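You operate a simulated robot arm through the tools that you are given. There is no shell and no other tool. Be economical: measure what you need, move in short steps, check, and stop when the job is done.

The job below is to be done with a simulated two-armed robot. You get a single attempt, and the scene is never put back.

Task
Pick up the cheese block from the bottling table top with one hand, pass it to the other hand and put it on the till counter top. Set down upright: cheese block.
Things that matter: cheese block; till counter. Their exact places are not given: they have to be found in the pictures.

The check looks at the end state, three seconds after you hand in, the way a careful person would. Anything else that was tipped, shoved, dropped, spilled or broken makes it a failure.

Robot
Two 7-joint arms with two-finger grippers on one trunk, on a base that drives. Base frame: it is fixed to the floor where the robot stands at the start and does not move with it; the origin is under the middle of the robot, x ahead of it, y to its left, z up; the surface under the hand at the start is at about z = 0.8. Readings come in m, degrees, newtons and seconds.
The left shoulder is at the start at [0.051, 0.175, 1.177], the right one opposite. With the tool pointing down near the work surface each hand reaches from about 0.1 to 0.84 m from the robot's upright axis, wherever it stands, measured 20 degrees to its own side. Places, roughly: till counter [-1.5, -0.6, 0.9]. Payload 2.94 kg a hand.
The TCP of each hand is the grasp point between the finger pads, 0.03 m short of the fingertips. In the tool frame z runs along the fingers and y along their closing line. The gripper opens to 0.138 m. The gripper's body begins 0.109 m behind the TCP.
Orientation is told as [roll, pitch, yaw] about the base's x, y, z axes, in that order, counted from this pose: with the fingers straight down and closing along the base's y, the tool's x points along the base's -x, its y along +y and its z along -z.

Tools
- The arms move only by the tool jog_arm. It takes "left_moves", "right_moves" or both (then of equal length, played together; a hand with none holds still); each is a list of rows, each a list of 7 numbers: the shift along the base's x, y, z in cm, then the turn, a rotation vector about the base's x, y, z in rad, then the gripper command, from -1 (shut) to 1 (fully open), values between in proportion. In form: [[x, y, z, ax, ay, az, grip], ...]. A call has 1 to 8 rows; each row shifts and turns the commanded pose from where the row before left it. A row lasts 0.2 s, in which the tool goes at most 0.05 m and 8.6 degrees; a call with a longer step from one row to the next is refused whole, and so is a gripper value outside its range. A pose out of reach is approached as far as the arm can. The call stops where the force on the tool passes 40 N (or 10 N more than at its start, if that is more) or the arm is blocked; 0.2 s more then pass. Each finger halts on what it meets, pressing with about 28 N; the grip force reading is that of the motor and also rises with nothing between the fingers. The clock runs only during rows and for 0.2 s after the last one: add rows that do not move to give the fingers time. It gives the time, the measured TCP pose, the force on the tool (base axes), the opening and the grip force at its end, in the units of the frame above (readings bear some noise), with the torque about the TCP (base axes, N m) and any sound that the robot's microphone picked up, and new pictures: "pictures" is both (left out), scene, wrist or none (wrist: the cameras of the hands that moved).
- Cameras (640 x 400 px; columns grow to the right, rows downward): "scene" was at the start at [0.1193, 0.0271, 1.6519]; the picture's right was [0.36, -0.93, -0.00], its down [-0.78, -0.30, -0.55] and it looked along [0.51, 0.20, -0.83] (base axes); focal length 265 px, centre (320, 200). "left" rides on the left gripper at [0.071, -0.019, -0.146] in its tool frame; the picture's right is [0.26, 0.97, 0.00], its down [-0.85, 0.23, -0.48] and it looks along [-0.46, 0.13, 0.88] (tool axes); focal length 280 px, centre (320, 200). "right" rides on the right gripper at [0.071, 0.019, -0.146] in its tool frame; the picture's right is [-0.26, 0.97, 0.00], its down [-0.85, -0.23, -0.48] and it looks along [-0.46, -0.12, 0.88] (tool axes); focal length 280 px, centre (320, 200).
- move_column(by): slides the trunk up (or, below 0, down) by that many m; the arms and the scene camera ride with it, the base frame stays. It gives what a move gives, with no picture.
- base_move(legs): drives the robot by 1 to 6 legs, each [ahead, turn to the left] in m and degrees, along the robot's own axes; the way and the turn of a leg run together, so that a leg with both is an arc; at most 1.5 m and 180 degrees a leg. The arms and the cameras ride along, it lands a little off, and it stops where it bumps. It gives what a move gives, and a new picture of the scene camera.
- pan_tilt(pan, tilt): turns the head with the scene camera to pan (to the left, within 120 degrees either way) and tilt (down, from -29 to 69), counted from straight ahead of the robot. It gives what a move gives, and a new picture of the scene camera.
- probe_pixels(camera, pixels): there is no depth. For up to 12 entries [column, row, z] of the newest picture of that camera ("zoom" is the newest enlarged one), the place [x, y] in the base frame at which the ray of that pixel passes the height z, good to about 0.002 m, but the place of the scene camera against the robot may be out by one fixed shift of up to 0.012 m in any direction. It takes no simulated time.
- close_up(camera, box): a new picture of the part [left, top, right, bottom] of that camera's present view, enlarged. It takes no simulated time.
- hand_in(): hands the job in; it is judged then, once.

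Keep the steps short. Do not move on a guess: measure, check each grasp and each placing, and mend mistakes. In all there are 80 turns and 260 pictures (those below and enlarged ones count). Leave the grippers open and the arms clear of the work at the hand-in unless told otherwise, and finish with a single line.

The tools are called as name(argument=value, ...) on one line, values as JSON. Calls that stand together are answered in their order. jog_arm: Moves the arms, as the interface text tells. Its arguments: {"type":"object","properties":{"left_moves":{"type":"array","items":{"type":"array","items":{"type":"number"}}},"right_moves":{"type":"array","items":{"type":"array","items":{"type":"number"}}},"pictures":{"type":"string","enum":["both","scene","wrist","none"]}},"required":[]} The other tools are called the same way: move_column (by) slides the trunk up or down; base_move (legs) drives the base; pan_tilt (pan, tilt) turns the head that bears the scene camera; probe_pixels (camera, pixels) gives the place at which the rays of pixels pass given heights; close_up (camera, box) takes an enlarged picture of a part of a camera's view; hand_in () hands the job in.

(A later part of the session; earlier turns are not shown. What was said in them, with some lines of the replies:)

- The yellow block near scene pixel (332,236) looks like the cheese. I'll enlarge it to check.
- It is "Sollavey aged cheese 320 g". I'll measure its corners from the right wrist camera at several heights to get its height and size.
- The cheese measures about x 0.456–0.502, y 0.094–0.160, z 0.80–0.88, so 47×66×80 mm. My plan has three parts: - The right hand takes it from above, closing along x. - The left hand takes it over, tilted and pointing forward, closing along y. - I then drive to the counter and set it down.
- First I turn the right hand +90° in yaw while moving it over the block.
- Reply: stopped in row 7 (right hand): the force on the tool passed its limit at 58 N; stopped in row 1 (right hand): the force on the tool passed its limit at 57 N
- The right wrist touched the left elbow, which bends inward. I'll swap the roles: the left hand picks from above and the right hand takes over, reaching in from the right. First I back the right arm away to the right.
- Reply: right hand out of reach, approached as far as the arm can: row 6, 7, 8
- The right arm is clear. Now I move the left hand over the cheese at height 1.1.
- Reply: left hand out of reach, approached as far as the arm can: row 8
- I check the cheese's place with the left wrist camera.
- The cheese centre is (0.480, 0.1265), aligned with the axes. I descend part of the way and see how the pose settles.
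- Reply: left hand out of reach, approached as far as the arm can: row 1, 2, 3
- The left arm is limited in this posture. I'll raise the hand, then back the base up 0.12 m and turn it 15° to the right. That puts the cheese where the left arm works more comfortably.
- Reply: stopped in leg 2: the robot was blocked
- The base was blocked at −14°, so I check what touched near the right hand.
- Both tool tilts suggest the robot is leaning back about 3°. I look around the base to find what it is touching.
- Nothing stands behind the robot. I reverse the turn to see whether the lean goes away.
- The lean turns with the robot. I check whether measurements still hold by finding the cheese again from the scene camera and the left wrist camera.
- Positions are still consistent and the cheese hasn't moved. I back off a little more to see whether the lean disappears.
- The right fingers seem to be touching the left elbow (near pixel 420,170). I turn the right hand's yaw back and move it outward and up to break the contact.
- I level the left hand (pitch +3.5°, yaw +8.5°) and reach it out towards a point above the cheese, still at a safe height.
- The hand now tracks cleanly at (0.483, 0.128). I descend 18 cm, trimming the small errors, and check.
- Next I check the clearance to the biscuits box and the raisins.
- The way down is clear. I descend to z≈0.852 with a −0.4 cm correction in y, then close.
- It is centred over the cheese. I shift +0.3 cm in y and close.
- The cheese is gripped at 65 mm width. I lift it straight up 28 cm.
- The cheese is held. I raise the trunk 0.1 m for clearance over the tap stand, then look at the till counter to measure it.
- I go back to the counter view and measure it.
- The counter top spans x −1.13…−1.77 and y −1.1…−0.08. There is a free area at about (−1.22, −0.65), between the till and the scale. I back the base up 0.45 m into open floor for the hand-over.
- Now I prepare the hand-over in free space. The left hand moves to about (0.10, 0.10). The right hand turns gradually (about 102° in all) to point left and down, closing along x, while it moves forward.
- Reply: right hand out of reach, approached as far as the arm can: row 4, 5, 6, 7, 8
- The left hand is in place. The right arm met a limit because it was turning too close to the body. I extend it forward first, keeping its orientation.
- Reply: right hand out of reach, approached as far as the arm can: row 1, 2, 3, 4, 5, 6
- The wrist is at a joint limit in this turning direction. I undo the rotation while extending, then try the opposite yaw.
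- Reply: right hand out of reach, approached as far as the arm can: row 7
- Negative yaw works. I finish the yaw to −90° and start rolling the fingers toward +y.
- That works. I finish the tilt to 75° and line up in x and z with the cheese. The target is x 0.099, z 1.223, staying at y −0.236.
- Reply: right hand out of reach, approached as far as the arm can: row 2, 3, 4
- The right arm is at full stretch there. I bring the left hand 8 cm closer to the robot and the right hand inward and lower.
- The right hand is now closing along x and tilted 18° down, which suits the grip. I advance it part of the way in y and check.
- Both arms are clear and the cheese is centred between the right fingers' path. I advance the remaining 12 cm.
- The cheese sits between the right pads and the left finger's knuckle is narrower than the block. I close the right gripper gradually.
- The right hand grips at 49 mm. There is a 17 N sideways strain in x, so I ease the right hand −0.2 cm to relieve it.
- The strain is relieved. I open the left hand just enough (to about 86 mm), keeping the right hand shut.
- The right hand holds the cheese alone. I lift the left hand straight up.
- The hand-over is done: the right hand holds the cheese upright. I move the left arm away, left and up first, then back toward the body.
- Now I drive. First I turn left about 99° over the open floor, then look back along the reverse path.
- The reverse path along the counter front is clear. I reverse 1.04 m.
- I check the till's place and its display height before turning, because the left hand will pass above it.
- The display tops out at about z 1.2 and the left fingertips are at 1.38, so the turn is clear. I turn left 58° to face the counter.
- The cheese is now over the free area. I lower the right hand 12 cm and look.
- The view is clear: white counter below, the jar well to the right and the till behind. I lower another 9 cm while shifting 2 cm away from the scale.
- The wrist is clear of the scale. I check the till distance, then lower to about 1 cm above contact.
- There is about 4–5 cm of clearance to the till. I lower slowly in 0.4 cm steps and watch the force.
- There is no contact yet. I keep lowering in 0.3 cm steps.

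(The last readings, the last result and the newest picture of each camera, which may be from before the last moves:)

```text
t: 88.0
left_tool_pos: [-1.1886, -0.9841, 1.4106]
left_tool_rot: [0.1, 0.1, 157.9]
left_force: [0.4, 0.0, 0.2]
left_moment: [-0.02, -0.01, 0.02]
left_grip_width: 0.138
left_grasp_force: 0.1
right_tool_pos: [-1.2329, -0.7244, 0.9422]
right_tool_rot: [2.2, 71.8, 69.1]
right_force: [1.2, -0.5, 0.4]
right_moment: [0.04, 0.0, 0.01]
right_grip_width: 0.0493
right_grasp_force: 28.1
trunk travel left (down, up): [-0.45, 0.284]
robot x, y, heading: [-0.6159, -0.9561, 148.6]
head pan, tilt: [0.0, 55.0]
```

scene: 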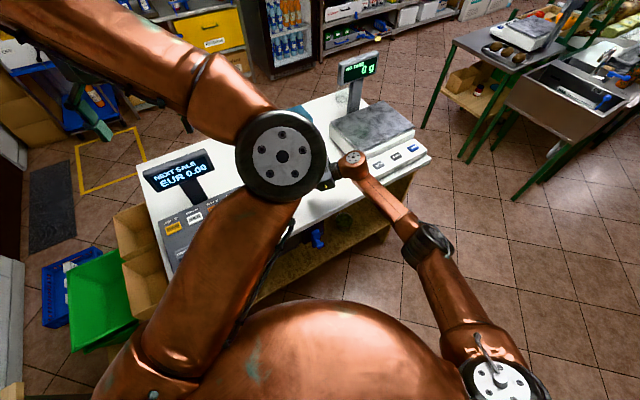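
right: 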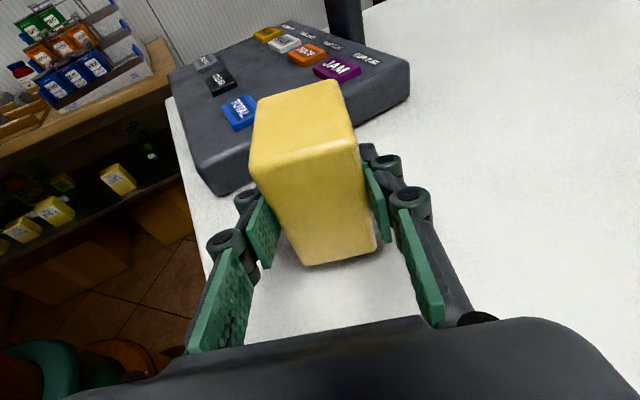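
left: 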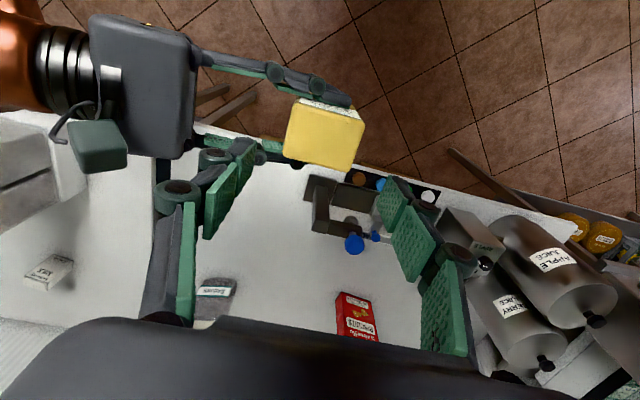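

There is still a thin shadow gap. I keep lowering in small steps.

jog_arm(right_moves=[[0, 0, -0.2, 0, 0, 0, -1], [0, 0, -0.2, 0, 0, 0, -1], [0, 0, 0, 0, 0, 0, -1]], pictures="none")

jog_arm(right_moves=[[0, 0, -0.2, 0, 0, 0, -1], [0, 0, -0.2, 0, 0, 0, -1], [0, 0, 0, 0, 0, 0, -1]], pictures="wrist")

```text
t: 88.8
left_tool_pos: [-1.1875, -0.9846, 1.4098]
left_tool_rot: [-0.1, 0.1, 157.9]
left_force: [-0.1, -0.1, -0.1]
left_moment: [0.06, 0.01, -0.04]
left_grip_width: 0.1381
left_grasp_force: 0.0
right_tool_pos: [-1.2327, -0.7235, 0.9378]
right_tool_rot: [2.2, 71.8, 69.1]
right_force: [-0.6, 0.2, -0.5]
right_moment: [0.02, -0.02, 0.01]
right_grip_width: 0.0492
right_grasp_force: 28.5
trunk travel left (down, up): [-0.45, 0.284]
robot x, y, heading: [-0.6156, -0.9567, 148.4]
head pan, tilt: [0.0, 55.0]
```

```text
t: 89.6
left_tool_pos: [-1.1887, -0.9845, 1.4107]
left_tool_rot: [0.0, 0.1, 157.9]
left_force: [-0.1, -0.3, 0.8]
left_moment: [-0.02, 0.04, -0.02]
left_grip_width: 0.138
left_grasp_force: 0.1
right_tool_pos: [-1.2346, -0.724, 0.934]
right_tool_rot: [2.3, 71.8, 69.2]
right_force: [-0.3, -0.9, 0.9]
right_moment: [0.03, -0.02, 0.03]
right_grip_width: 0.0495
right_grasp_force: 27.8
trunk travel left (down, up): [-0.45, 0.284]
robot x, y, heading: [-0.6132, -0.9537, 148.6]
head pan, tilt: [0.0, 55.0]
```

right: 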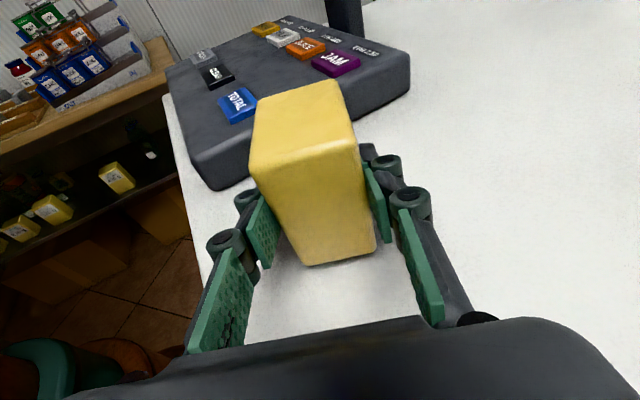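

jog_arm(right_moves=[[0, 0, -0.2, 0, 0, 0, -1], [0, 0, -0.2, 0, 0, 0, -1], [0, 0, 0, 0, 0, 0, -1]], pictures="none")

close_up(camera="right", box=[240, 180, 420, 292])

```text
t: 90.4
left_tool_pos: [-1.189, -0.9858, 1.4102]
left_tool_rot: [0.1, 0.1, 157.9]
left_force: [-0.4, -0.7, 0.9]
left_moment: [0.01, -0.01, 0.01]
left_grip_width: 0.1379
left_grasp_force: 0.0
right_tool_pos: [-1.2335, -0.7247, 0.9304]
right_tool_rot: [2.2, 71.8, 69.1]
right_force: [0.3, 0.4, 0.7]
right_moment: [0.01, -0.03, -0.01]
right_grip_width: 0.0495
right_grasp_force: 28.0
trunk travel left (down, up): [-0.45, 0.284]
robot x, y, heading: [-0.6149, -0.9544, 148.6]
head pan, tilt: [0.0, 55.0]
```

```text
3.56 times, centred on (330, 236) of right
```

zoom: 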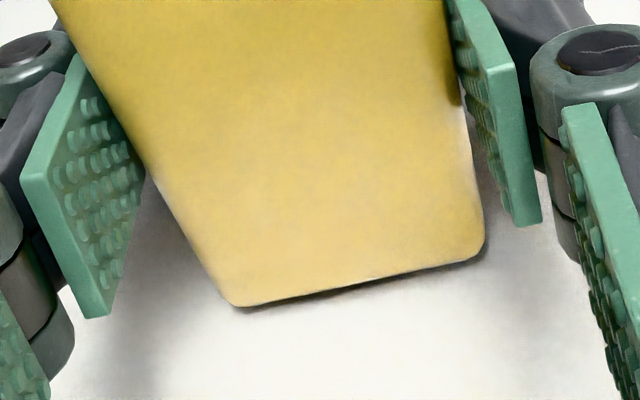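

A gap of a few millimetres remains. I continue in 0.15 cm steps.

jog_arm(right_moves=[[0, 0, -0.15, 0, 0, 0, -1], [0, 0, -0.15, 0, 0, 0, -1], [0, 0, -0.15, 0, 0, 0, -1], [0, 0, 0, 0, 0, 0, -1]], pictures="none")

close_up(camera="right", box=[240, 180, 420, 292])

```text
t: 91.4
left_tool_pos: [-1.1894, -0.9856, 1.4107]
left_tool_rot: [0.0, 0.2, 157.9]
left_force: [0.1, 0.1, -0.1]
left_moment: [0.0, 0.02, 0.02]
left_grip_width: 0.1384
left_grasp_force: 0.0
right_tool_pos: [-1.2333, -0.7232, 0.9267]
right_tool_rot: [2.2, 71.8, 69.2]
right_force: [0.6, 0.0, 0.3]
right_moment: [0.04, 0.02, -0.01]
right_grip_width: 0.0494
right_grasp_force: 27.8
trunk travel left (down, up): [-0.45, 0.284]
robot x, y, heading: [-0.6173, -0.9523, 148.6]
head pan, tilt: [0.0, 55.0]
```

```text
3.56 times, centred on (330, 236) of right
```

zoom: 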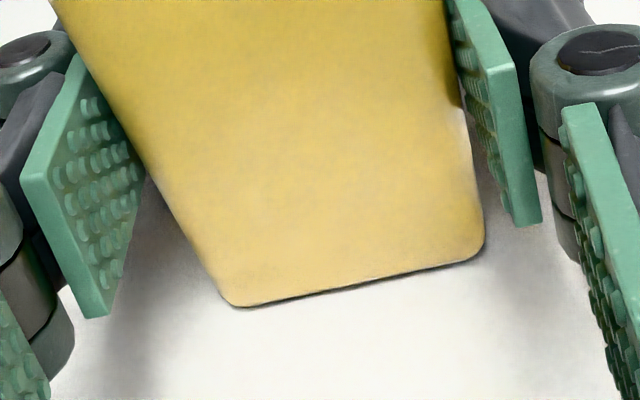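

Almost touching now. I take smaller steps.

jog_arm(right_moves=[[0, 0, -0.12, 0, 0, 0, -1], [0, 0, -0.12, 0, 0, 0, -1], [0, 0, 0, 0, 0, 0, -1]], pictures="none")

close_up(camera="right", box=[240, 180, 420, 292])

```text
t: 92.2
left_tool_pos: [-1.1879, -0.9851, 1.4116]
left_tool_rot: [0.0, 0.0, 157.9]
left_force: [0.1, 0.1, 0.1]
left_moment: [0.01, -0.01, 0.01]
left_grip_width: 0.138
left_grasp_force: 0.1
right_tool_pos: [-1.2346, -0.7239, 0.9267]
right_tool_rot: [2.6, 72.0, 69.6]
right_force: [-0.2, 1.9, 9.3]
right_moment: [0.21, -0.34, 0.05]
right_grip_width: 0.0496
right_grasp_force: 28.4
trunk travel left (down, up): [-0.45, 0.284]
robot x, y, heading: [-0.6173, -0.952, 148.6]
head pan, tilt: [0.0, 55.0]
```

```text
3.56 times, centred on (330, 236) of right
```

zoom: 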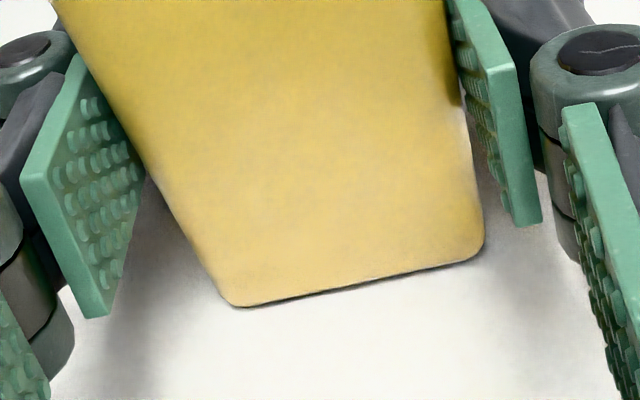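

Contact at 9 N: the cheese is on the counter. I open the right gripper to about 90 mm.

jog_arm(right_moves=[[0, 0, 0, 0, 0, 0, -0.25], [0, 0, 0, 0, 0, 0, -0.1], [0, 0, 0, 0, 0, 0, 0.1], [0, 0, 0, 0, 0, 0, 0.3], [0, 0, 0, 0, 0, 0, 0.3], [0, 0, 0, 0, 0, 0, 0.3]], pictures="wrist")

```text
t: 93.6
left_tool_pos: [-1.1878, -0.9848, 1.4109]
left_tool_rot: [0.1, 0.1, 157.9]
left_force: [1.5, 0.0, 0.1]
left_moment: [0.02, 0.01, -0.01]
left_grip_width: 0.1381
left_grasp_force: 0.1
right_tool_pos: [-1.2331, -0.7236, 0.9234]
right_tool_rot: [2.3, 71.8, 69.2]
right_force: [0.6, -0.1, 0.2]
right_moment: [0.0, -0.01, -0.01]
right_grip_width: 0.0896
right_grasp_force: 0.0
trunk travel left (down, up): [-0.45, 0.284]
robot x, y, heading: [-0.6173, -0.9518, 148.7]
head pan, tilt: [0.0, 55.0]
```

right: 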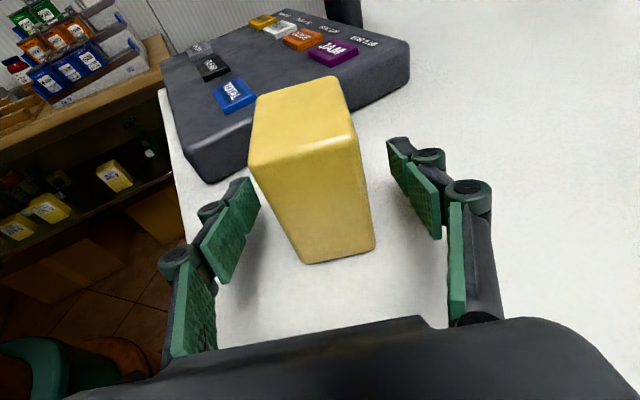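

The cheese stands upright and free. I lift the right hand straight up, with its fingers clear on both sides.

jog_arm(right_moves=[[0, 0, 1, 0, 0, 0, 0.3], [0, 0, 2, 0, 0, 0, 0.3], [0, 0, 3, 0, 0, 0, 0.3], [0, 0, 3, 0, 0, 0, 0.3], [0, 0, 4, 0, 0, 0, 0.3], [0, 0, 4, 0, 0, 0, 0.3], [0, 0, 4, 0, 0, 0, 0.5], [0, 0, 4, 0, 0, 0, 1]])

```text
t: 95.4
left_tool_pos: [-1.1877, -0.9851, 1.4113]
left_tool_rot: [0.0, 0.1, 158.0]
left_force: [0.4, -0.3, -0.5]
left_moment: [0.0, 0.0, -0.02]
left_grip_width: 0.138
left_grasp_force: 0.0
right_tool_pos: [-1.2354, -0.7242, 1.1743]
right_tool_rot: [2.1, 71.8, 69.1]
right_force: [-0.1, -0.5, -0.5]
right_moment: [0.0, 0.02, -0.01]
right_grip_width: 0.1365
right_grasp_force: 0.0
trunk travel left (down, up): [-0.45, 0.284]
robot x, y, heading: [-0.6172, -0.953, 148.9]
head pan, tilt: [0.0, 55.0]
```

scene: 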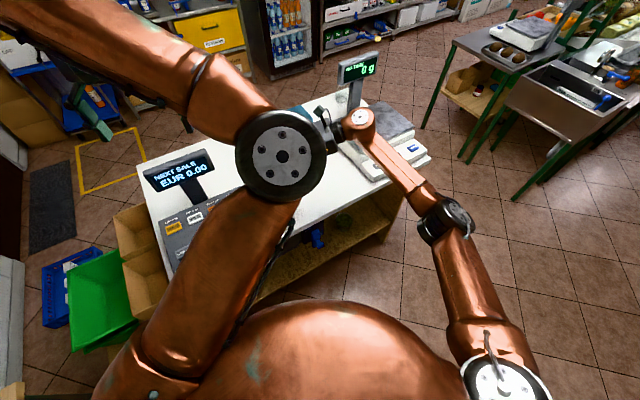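
right: 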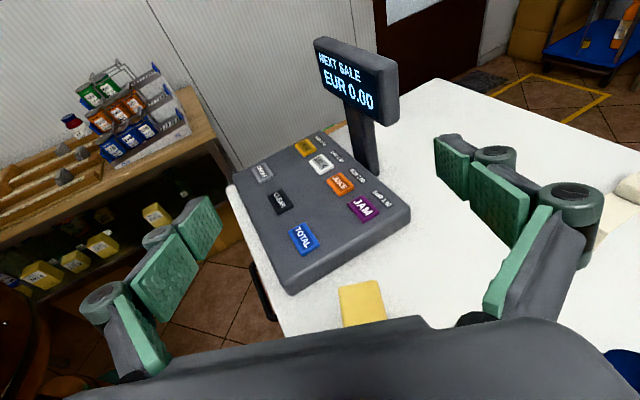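

Both hands are clear. I back the base up 0.15 m and take a final look.

base_move(legs=[[-0.15, 0]])

jog_arm(right_moves=[[0, 3, 0, 0, 0, 0, 1], [0, 3, 0, 0, 0, 0, 1]], pictures="both")

```text
t: 96.7
left_tool_pos: [-1.0867, -1.0477, 1.4109]
left_tool_rot: [-0.4, -0.1, 158.0]
left_force: [0.2, -0.2, -0.5]
left_moment: [-0.05, -0.11, -0.02]
left_grip_width: 0.1377
left_grasp_force: 0.2
right_tool_pos: [-1.1435, -0.7776, 1.1709]
right_tool_rot: [0.9, 71.7, 66.6]
right_force: [-1.0, -0.5, -0.3]
right_moment: [-0.02, -0.03, 0.07]
right_grip_width: 0.1376
right_grasp_force: 0.1
trunk travel left (down, up): [-0.45, 0.284]
robot x, y, heading: [-0.5195, -1.0148, 149.0]
head pan, tilt: [0.0, 55.0]
stopped in leg 1: the robot was blocked; the commanded pose is now the measured one
```

scene: 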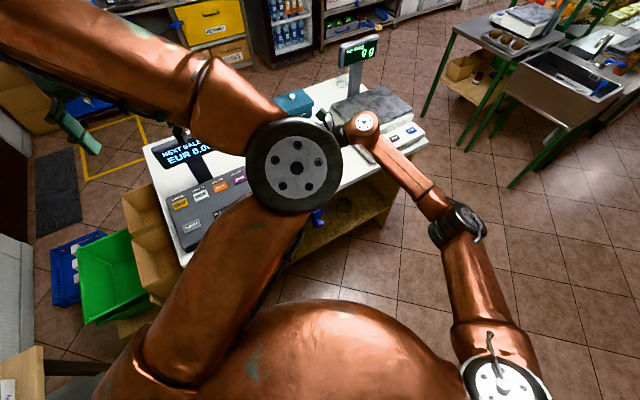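

```text
t: 97.1
left_tool_pos: [-1.041, -1.0622, 1.4267]
left_tool_rot: [0.1, -3.8, 155.0]
left_force: [0.5, -0.3, 0.9]
left_moment: [-0.06, 0.07, -0.01]
left_grip_width: 0.138
left_grasp_force: 0.1
right_tool_pos: [-1.1705, -0.6354, 1.1308]
right_tool_rot: [-11.9, 68.3, 38.7]
right_force: [-0.9, 3.1, -2.1]
right_moment: [-0.29, 0.13, 0.29]
right_grip_width: 0.1381
right_grasp_force: 0.2
trunk travel left (down, up): [-0.45, 0.284]
robot x, y, heading: [-0.5173, -1.0115, 148.8]
head pan, tilt: [0.0, 55.0]
stopped in row 2 (right hand): the arm was blocked; the commanded pose is now the measured one
```

scene: 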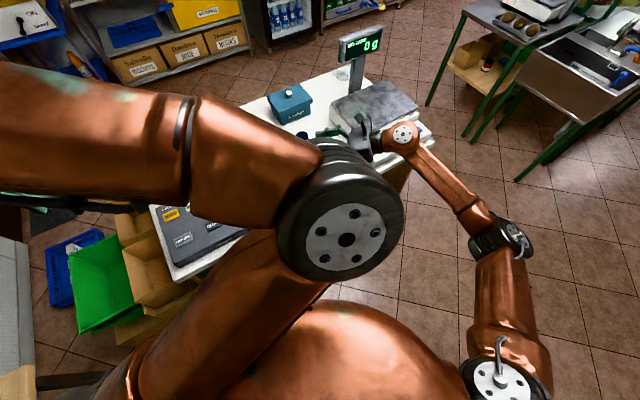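
right: 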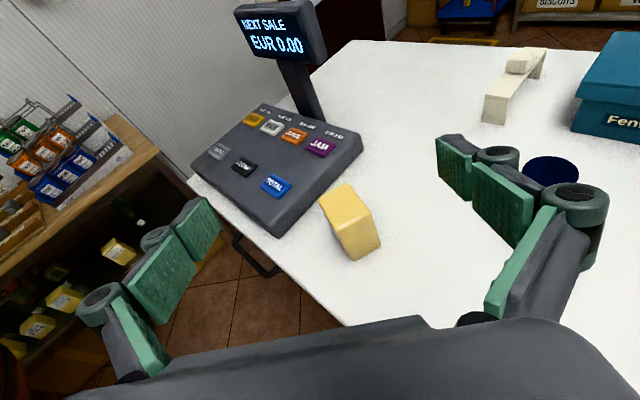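

The cheese stands upright, but the arms and base met a block. I read the state again without moving.

pan_tilt(pan=60, tilt=55)

pan_tilt(pan=120, tilt=60)

```text
t: 98.4
left_tool_pos: [-1.0414, -1.0704, 1.4184]
left_tool_rot: [-1.1, -1.9, 157.3]
left_force: [1.5, -1.8, -1.8]
left_moment: [0.2, 0.21, -0.06]
left_grip_width: 0.1381
left_grasp_force: 0.1
right_tool_pos: [-1.1313, -0.7257, 1.1739]
right_tool_rot: [-0.9, 71.0, 59.7]
right_force: [2.0, -3.5, 1.2]
right_moment: [0.3, 0.0, -0.43]
right_grip_width: 0.1382
right_grasp_force: 0.0
trunk travel left (down, up): [-0.45, 0.284]
robot x, y, heading: [-0.5245, -1.0123, 148.7]
head pan, tilt: [60.0, 55.0]
```

scene: 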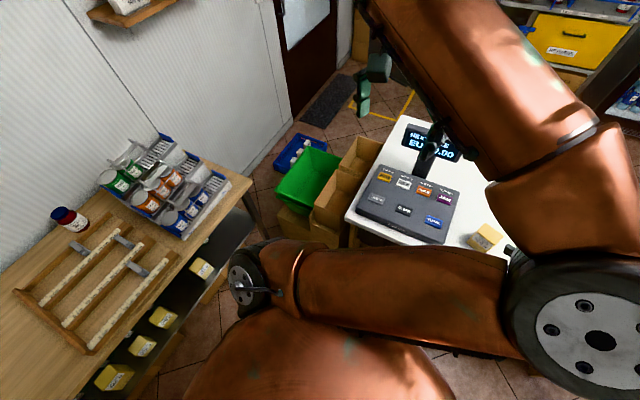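

```text
t: 99.7
left_tool_pos: [-1.034, -1.074, 1.4226]
left_tool_rot: [-1.2, -2.5, 157.4]
left_force: [1.0, -1.6, -0.8]
left_moment: [0.06, 0.15, -0.02]
left_grip_width: 0.1381
left_grasp_force: 0.0
right_tool_pos: [-1.1245, -0.7288, 1.1779]
right_tool_rot: [0.2, 71.1, 61.1]
right_force: [0.9, -1.1, 0.0]
right_moment: [0.1, 0.03, -0.18]
right_grip_width: 0.138
right_grasp_force: 0.0
trunk travel left (down, up): [-0.45, 0.284]
robot x, y, heading: [-0.5228, -1.0107, 148.9]
head pan, tilt: [120.0, 60.0]
```

scene: 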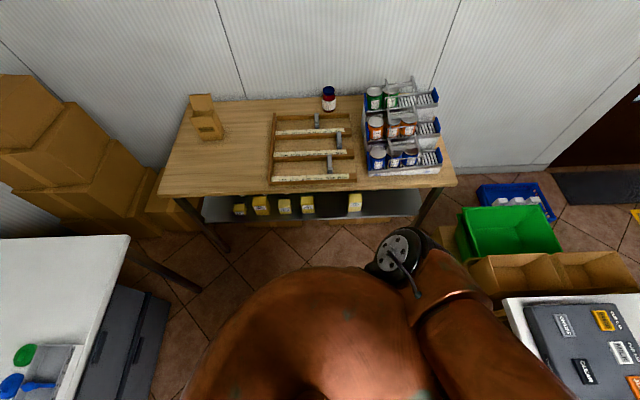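

The cheese and its surroundings are fine. The left elbow is probably touching the right wrist, so I move the left hand outward and up to separate the arms.

jog_arm(left_moves=[[-1, -2.5, 1, 0, 0, 0, 1], [-1, -2.5, 1, 0, 0, 0, 1], [-1, -2.5, 1, 0, 0, 0, 1], [-1, -2.5, 1, 0, 0, 0, 1], [0, 0, 0, 0, 0, 0, 1]], pictures="wrist")

pan_tilt(pan=0, tilt=50)

```text
t: 100.1
left_tool_pos: [-0.969, -1.1253, 1.4337]
left_tool_rot: [-2.5, -5.6, 157.1]
left_force: [-0.5, -0.3, -0.4]
left_moment: [0.04, -0.03, 0.02]
left_grip_width: 0.1378
left_grasp_force: 0.1
right_tool_pos: [-1.0906, -0.7244, 1.1874]
right_tool_rot: [2.6, 70.5, 58.6]
right_force: [-1.4, 2.1, -0.7]
right_moment: [-0.28, 0.08, 0.21]
right_grip_width: 0.138
right_grasp_force: 0.0
trunk travel left (down, up): [-0.45, 0.284]
robot x, y, heading: [-0.524, -1.0089, 148.9]
head pan, tilt: [120.0, 60.0]
stopped in row 1 (right hand): the arm was blocked; the commanded pose is now the measured one
```

left: 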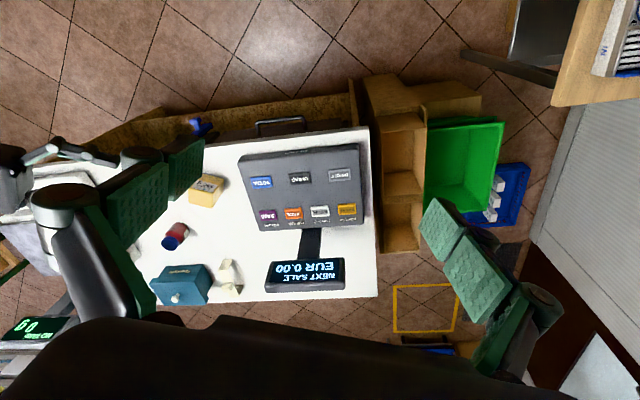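

```text
t: 102.1
left_tool_pos: [-0.9703, -1.1292, 1.4372]
left_tool_rot: [-1.9, -5.6, 157.4]
left_force: [0.5, -0.7, 0.5]
left_moment: [-0.03, -0.09, 0.0]
left_grip_width: 0.138
left_grasp_force: 0.1
right_tool_pos: [-1.0744, -0.7504, 1.1981]
right_tool_rot: [7.5, 70.6, 66.5]
right_force: [-0.3, 0.5, -0.1]
right_moment: [-0.01, -0.01, 0.04]
right_grip_width: 0.1383
right_grasp_force: 0.0
trunk travel left (down, up): [-0.45, 0.284]
robot x, y, heading: [-0.5232, -1.0111, 148.8]
head pan, tilt: [0.0, 50.0]
```

scene: 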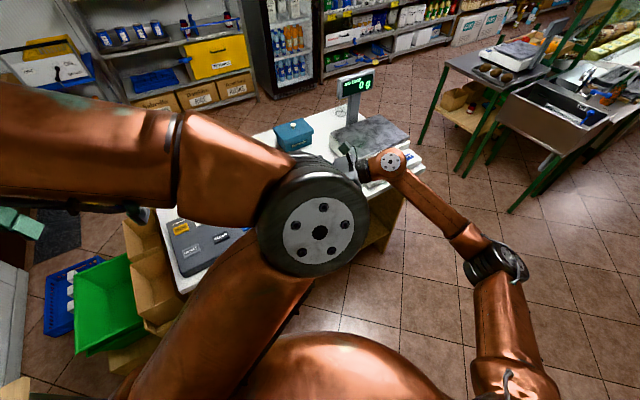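

I check whether the whole robot leans by working out the scene camera's position from rays.

probe_pixels(camera="scene", pixels=[[100, 200, 0.5], [100, 200, 1.2], [540, 200, 0.5], [540, 200, 1.2], [320, 200, 0.5], [320, 200, 1.2]])

jog_arm(right_moves=[[0, 0, 0, 0, 0, 0, 1], [0, 0, 0, 0, 0, 0, 1]], pictures="none")

```text
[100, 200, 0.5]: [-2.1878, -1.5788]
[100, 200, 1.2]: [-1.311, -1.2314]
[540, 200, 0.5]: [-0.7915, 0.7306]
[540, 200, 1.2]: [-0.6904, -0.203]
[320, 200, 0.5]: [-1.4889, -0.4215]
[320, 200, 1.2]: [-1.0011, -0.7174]
```

```text
t: 102.7
left_tool_pos: [-0.9821, -1.122, 1.4357]
left_tool_rot: [-1.8, -5.1, 157.4]
left_force: [0.7, 1.3, 0.1]
left_moment: [0.02, 0.04, 0.0]
left_grip_width: 0.1377
left_grasp_force: 0.1
right_tool_pos: [-1.0851, -0.7449, 1.1939]
right_tool_rot: [5.6, 70.7, 64.5]
right_force: [0.0, -0.2, -0.3]
right_moment: [-0.02, 0.01, -0.03]
right_grip_width: 0.138
right_grasp_force: 0.1
trunk travel left (down, up): [-0.45, 0.284]
robot x, y, heading: [-0.5207, -1.0143, 148.8]
head pan, tilt: [0.0, 50.0]
```

The camera position shows the base isn't leaning. The arms were only lightly touching and swaying. I wait still for a moment to confirm they're at rest and check the cheese once more.

jog_arm(left_moves=[[0, 0, 0, 0, 0, 0, 1], [0, 0, 0, 0, 0, 0, 1], [0, 0, 0, 0, 0, 0, 1], [0, 0, 0, 0, 0, 0, 1], [0, 0, 0, 0, 0, 0, 1], [0, 0, 0, 0, 0, 0, 1], [0, 0, 0, 0, 0, 0, 1], [0, 0, 0, 0, 0, 0, 1]], right_moves=[[0, 0, 0, 0, 0, 0, 1], [0, 0, 0, 0, 0, 0, 1], [0, 0, 0, 0, 0, 0, 1], [0, 0, 0, 0, 0, 0, 1], [0, 0, 0, 0, 0, 0, 1], [0, 0, 0, 0, 0, 0, 1], [0, 0, 0, 0, 0, 0, 1], [0, 0, 0, 0, 0, 0, 1]], pictures="wrist")

close_up(camera="left", box=[140, 130, 300, 230])

```text
t: 104.5
left_tool_pos: [-0.9718, -1.1276, 1.4373]
left_tool_rot: [-1.9, -5.6, 157.4]
left_force: [0.4, -0.6, 0.1]
left_moment: [0.05, 0.03, 0.03]
left_grip_width: 0.138
left_grasp_force: 0.1
right_tool_pos: [-1.0749, -0.7495, 1.1967]
right_tool_rot: [7.2, 70.6, 66.1]
right_force: [0.3, 0.0, 0.4]
right_moment: [0.04, 0.03, -0.03]
right_grip_width: 0.1377
right_grasp_force: 0.1
trunk travel left (down, up): [-0.45, 0.284]
robot x, y, heading: [-0.5191, -1.0088, 148.6]
head pan, tilt: [0.0, 50.0]
```

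right: 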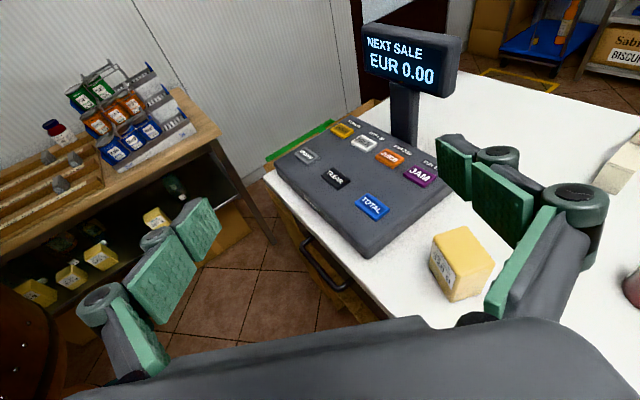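
left: 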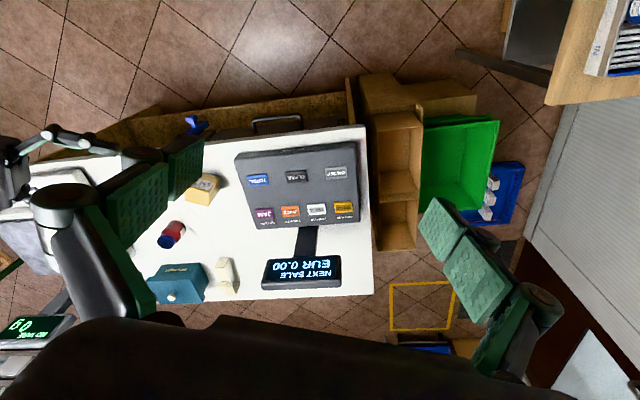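

```text
4.00 times, centred on (220, 180) of left
```

zoom: 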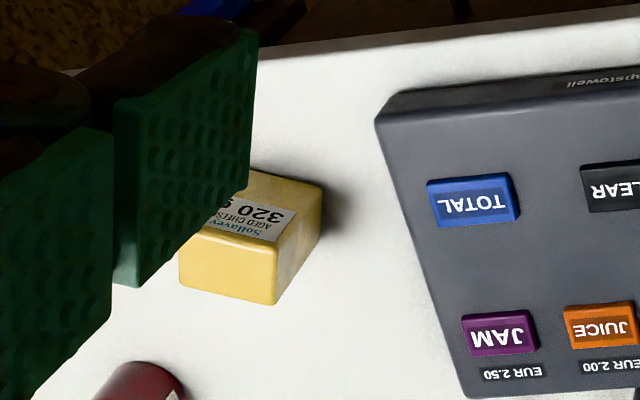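

The cheese stands upright on the till counter, clear of everything, with both grippers open and the arms away and steady. I hand in.

hand_in()

```text
The job is handed in.
```

The cheese block was picked up with the left hand, passed to the right hand and set upright on the till counter, with both grippers left open and clear; the job is handed in.
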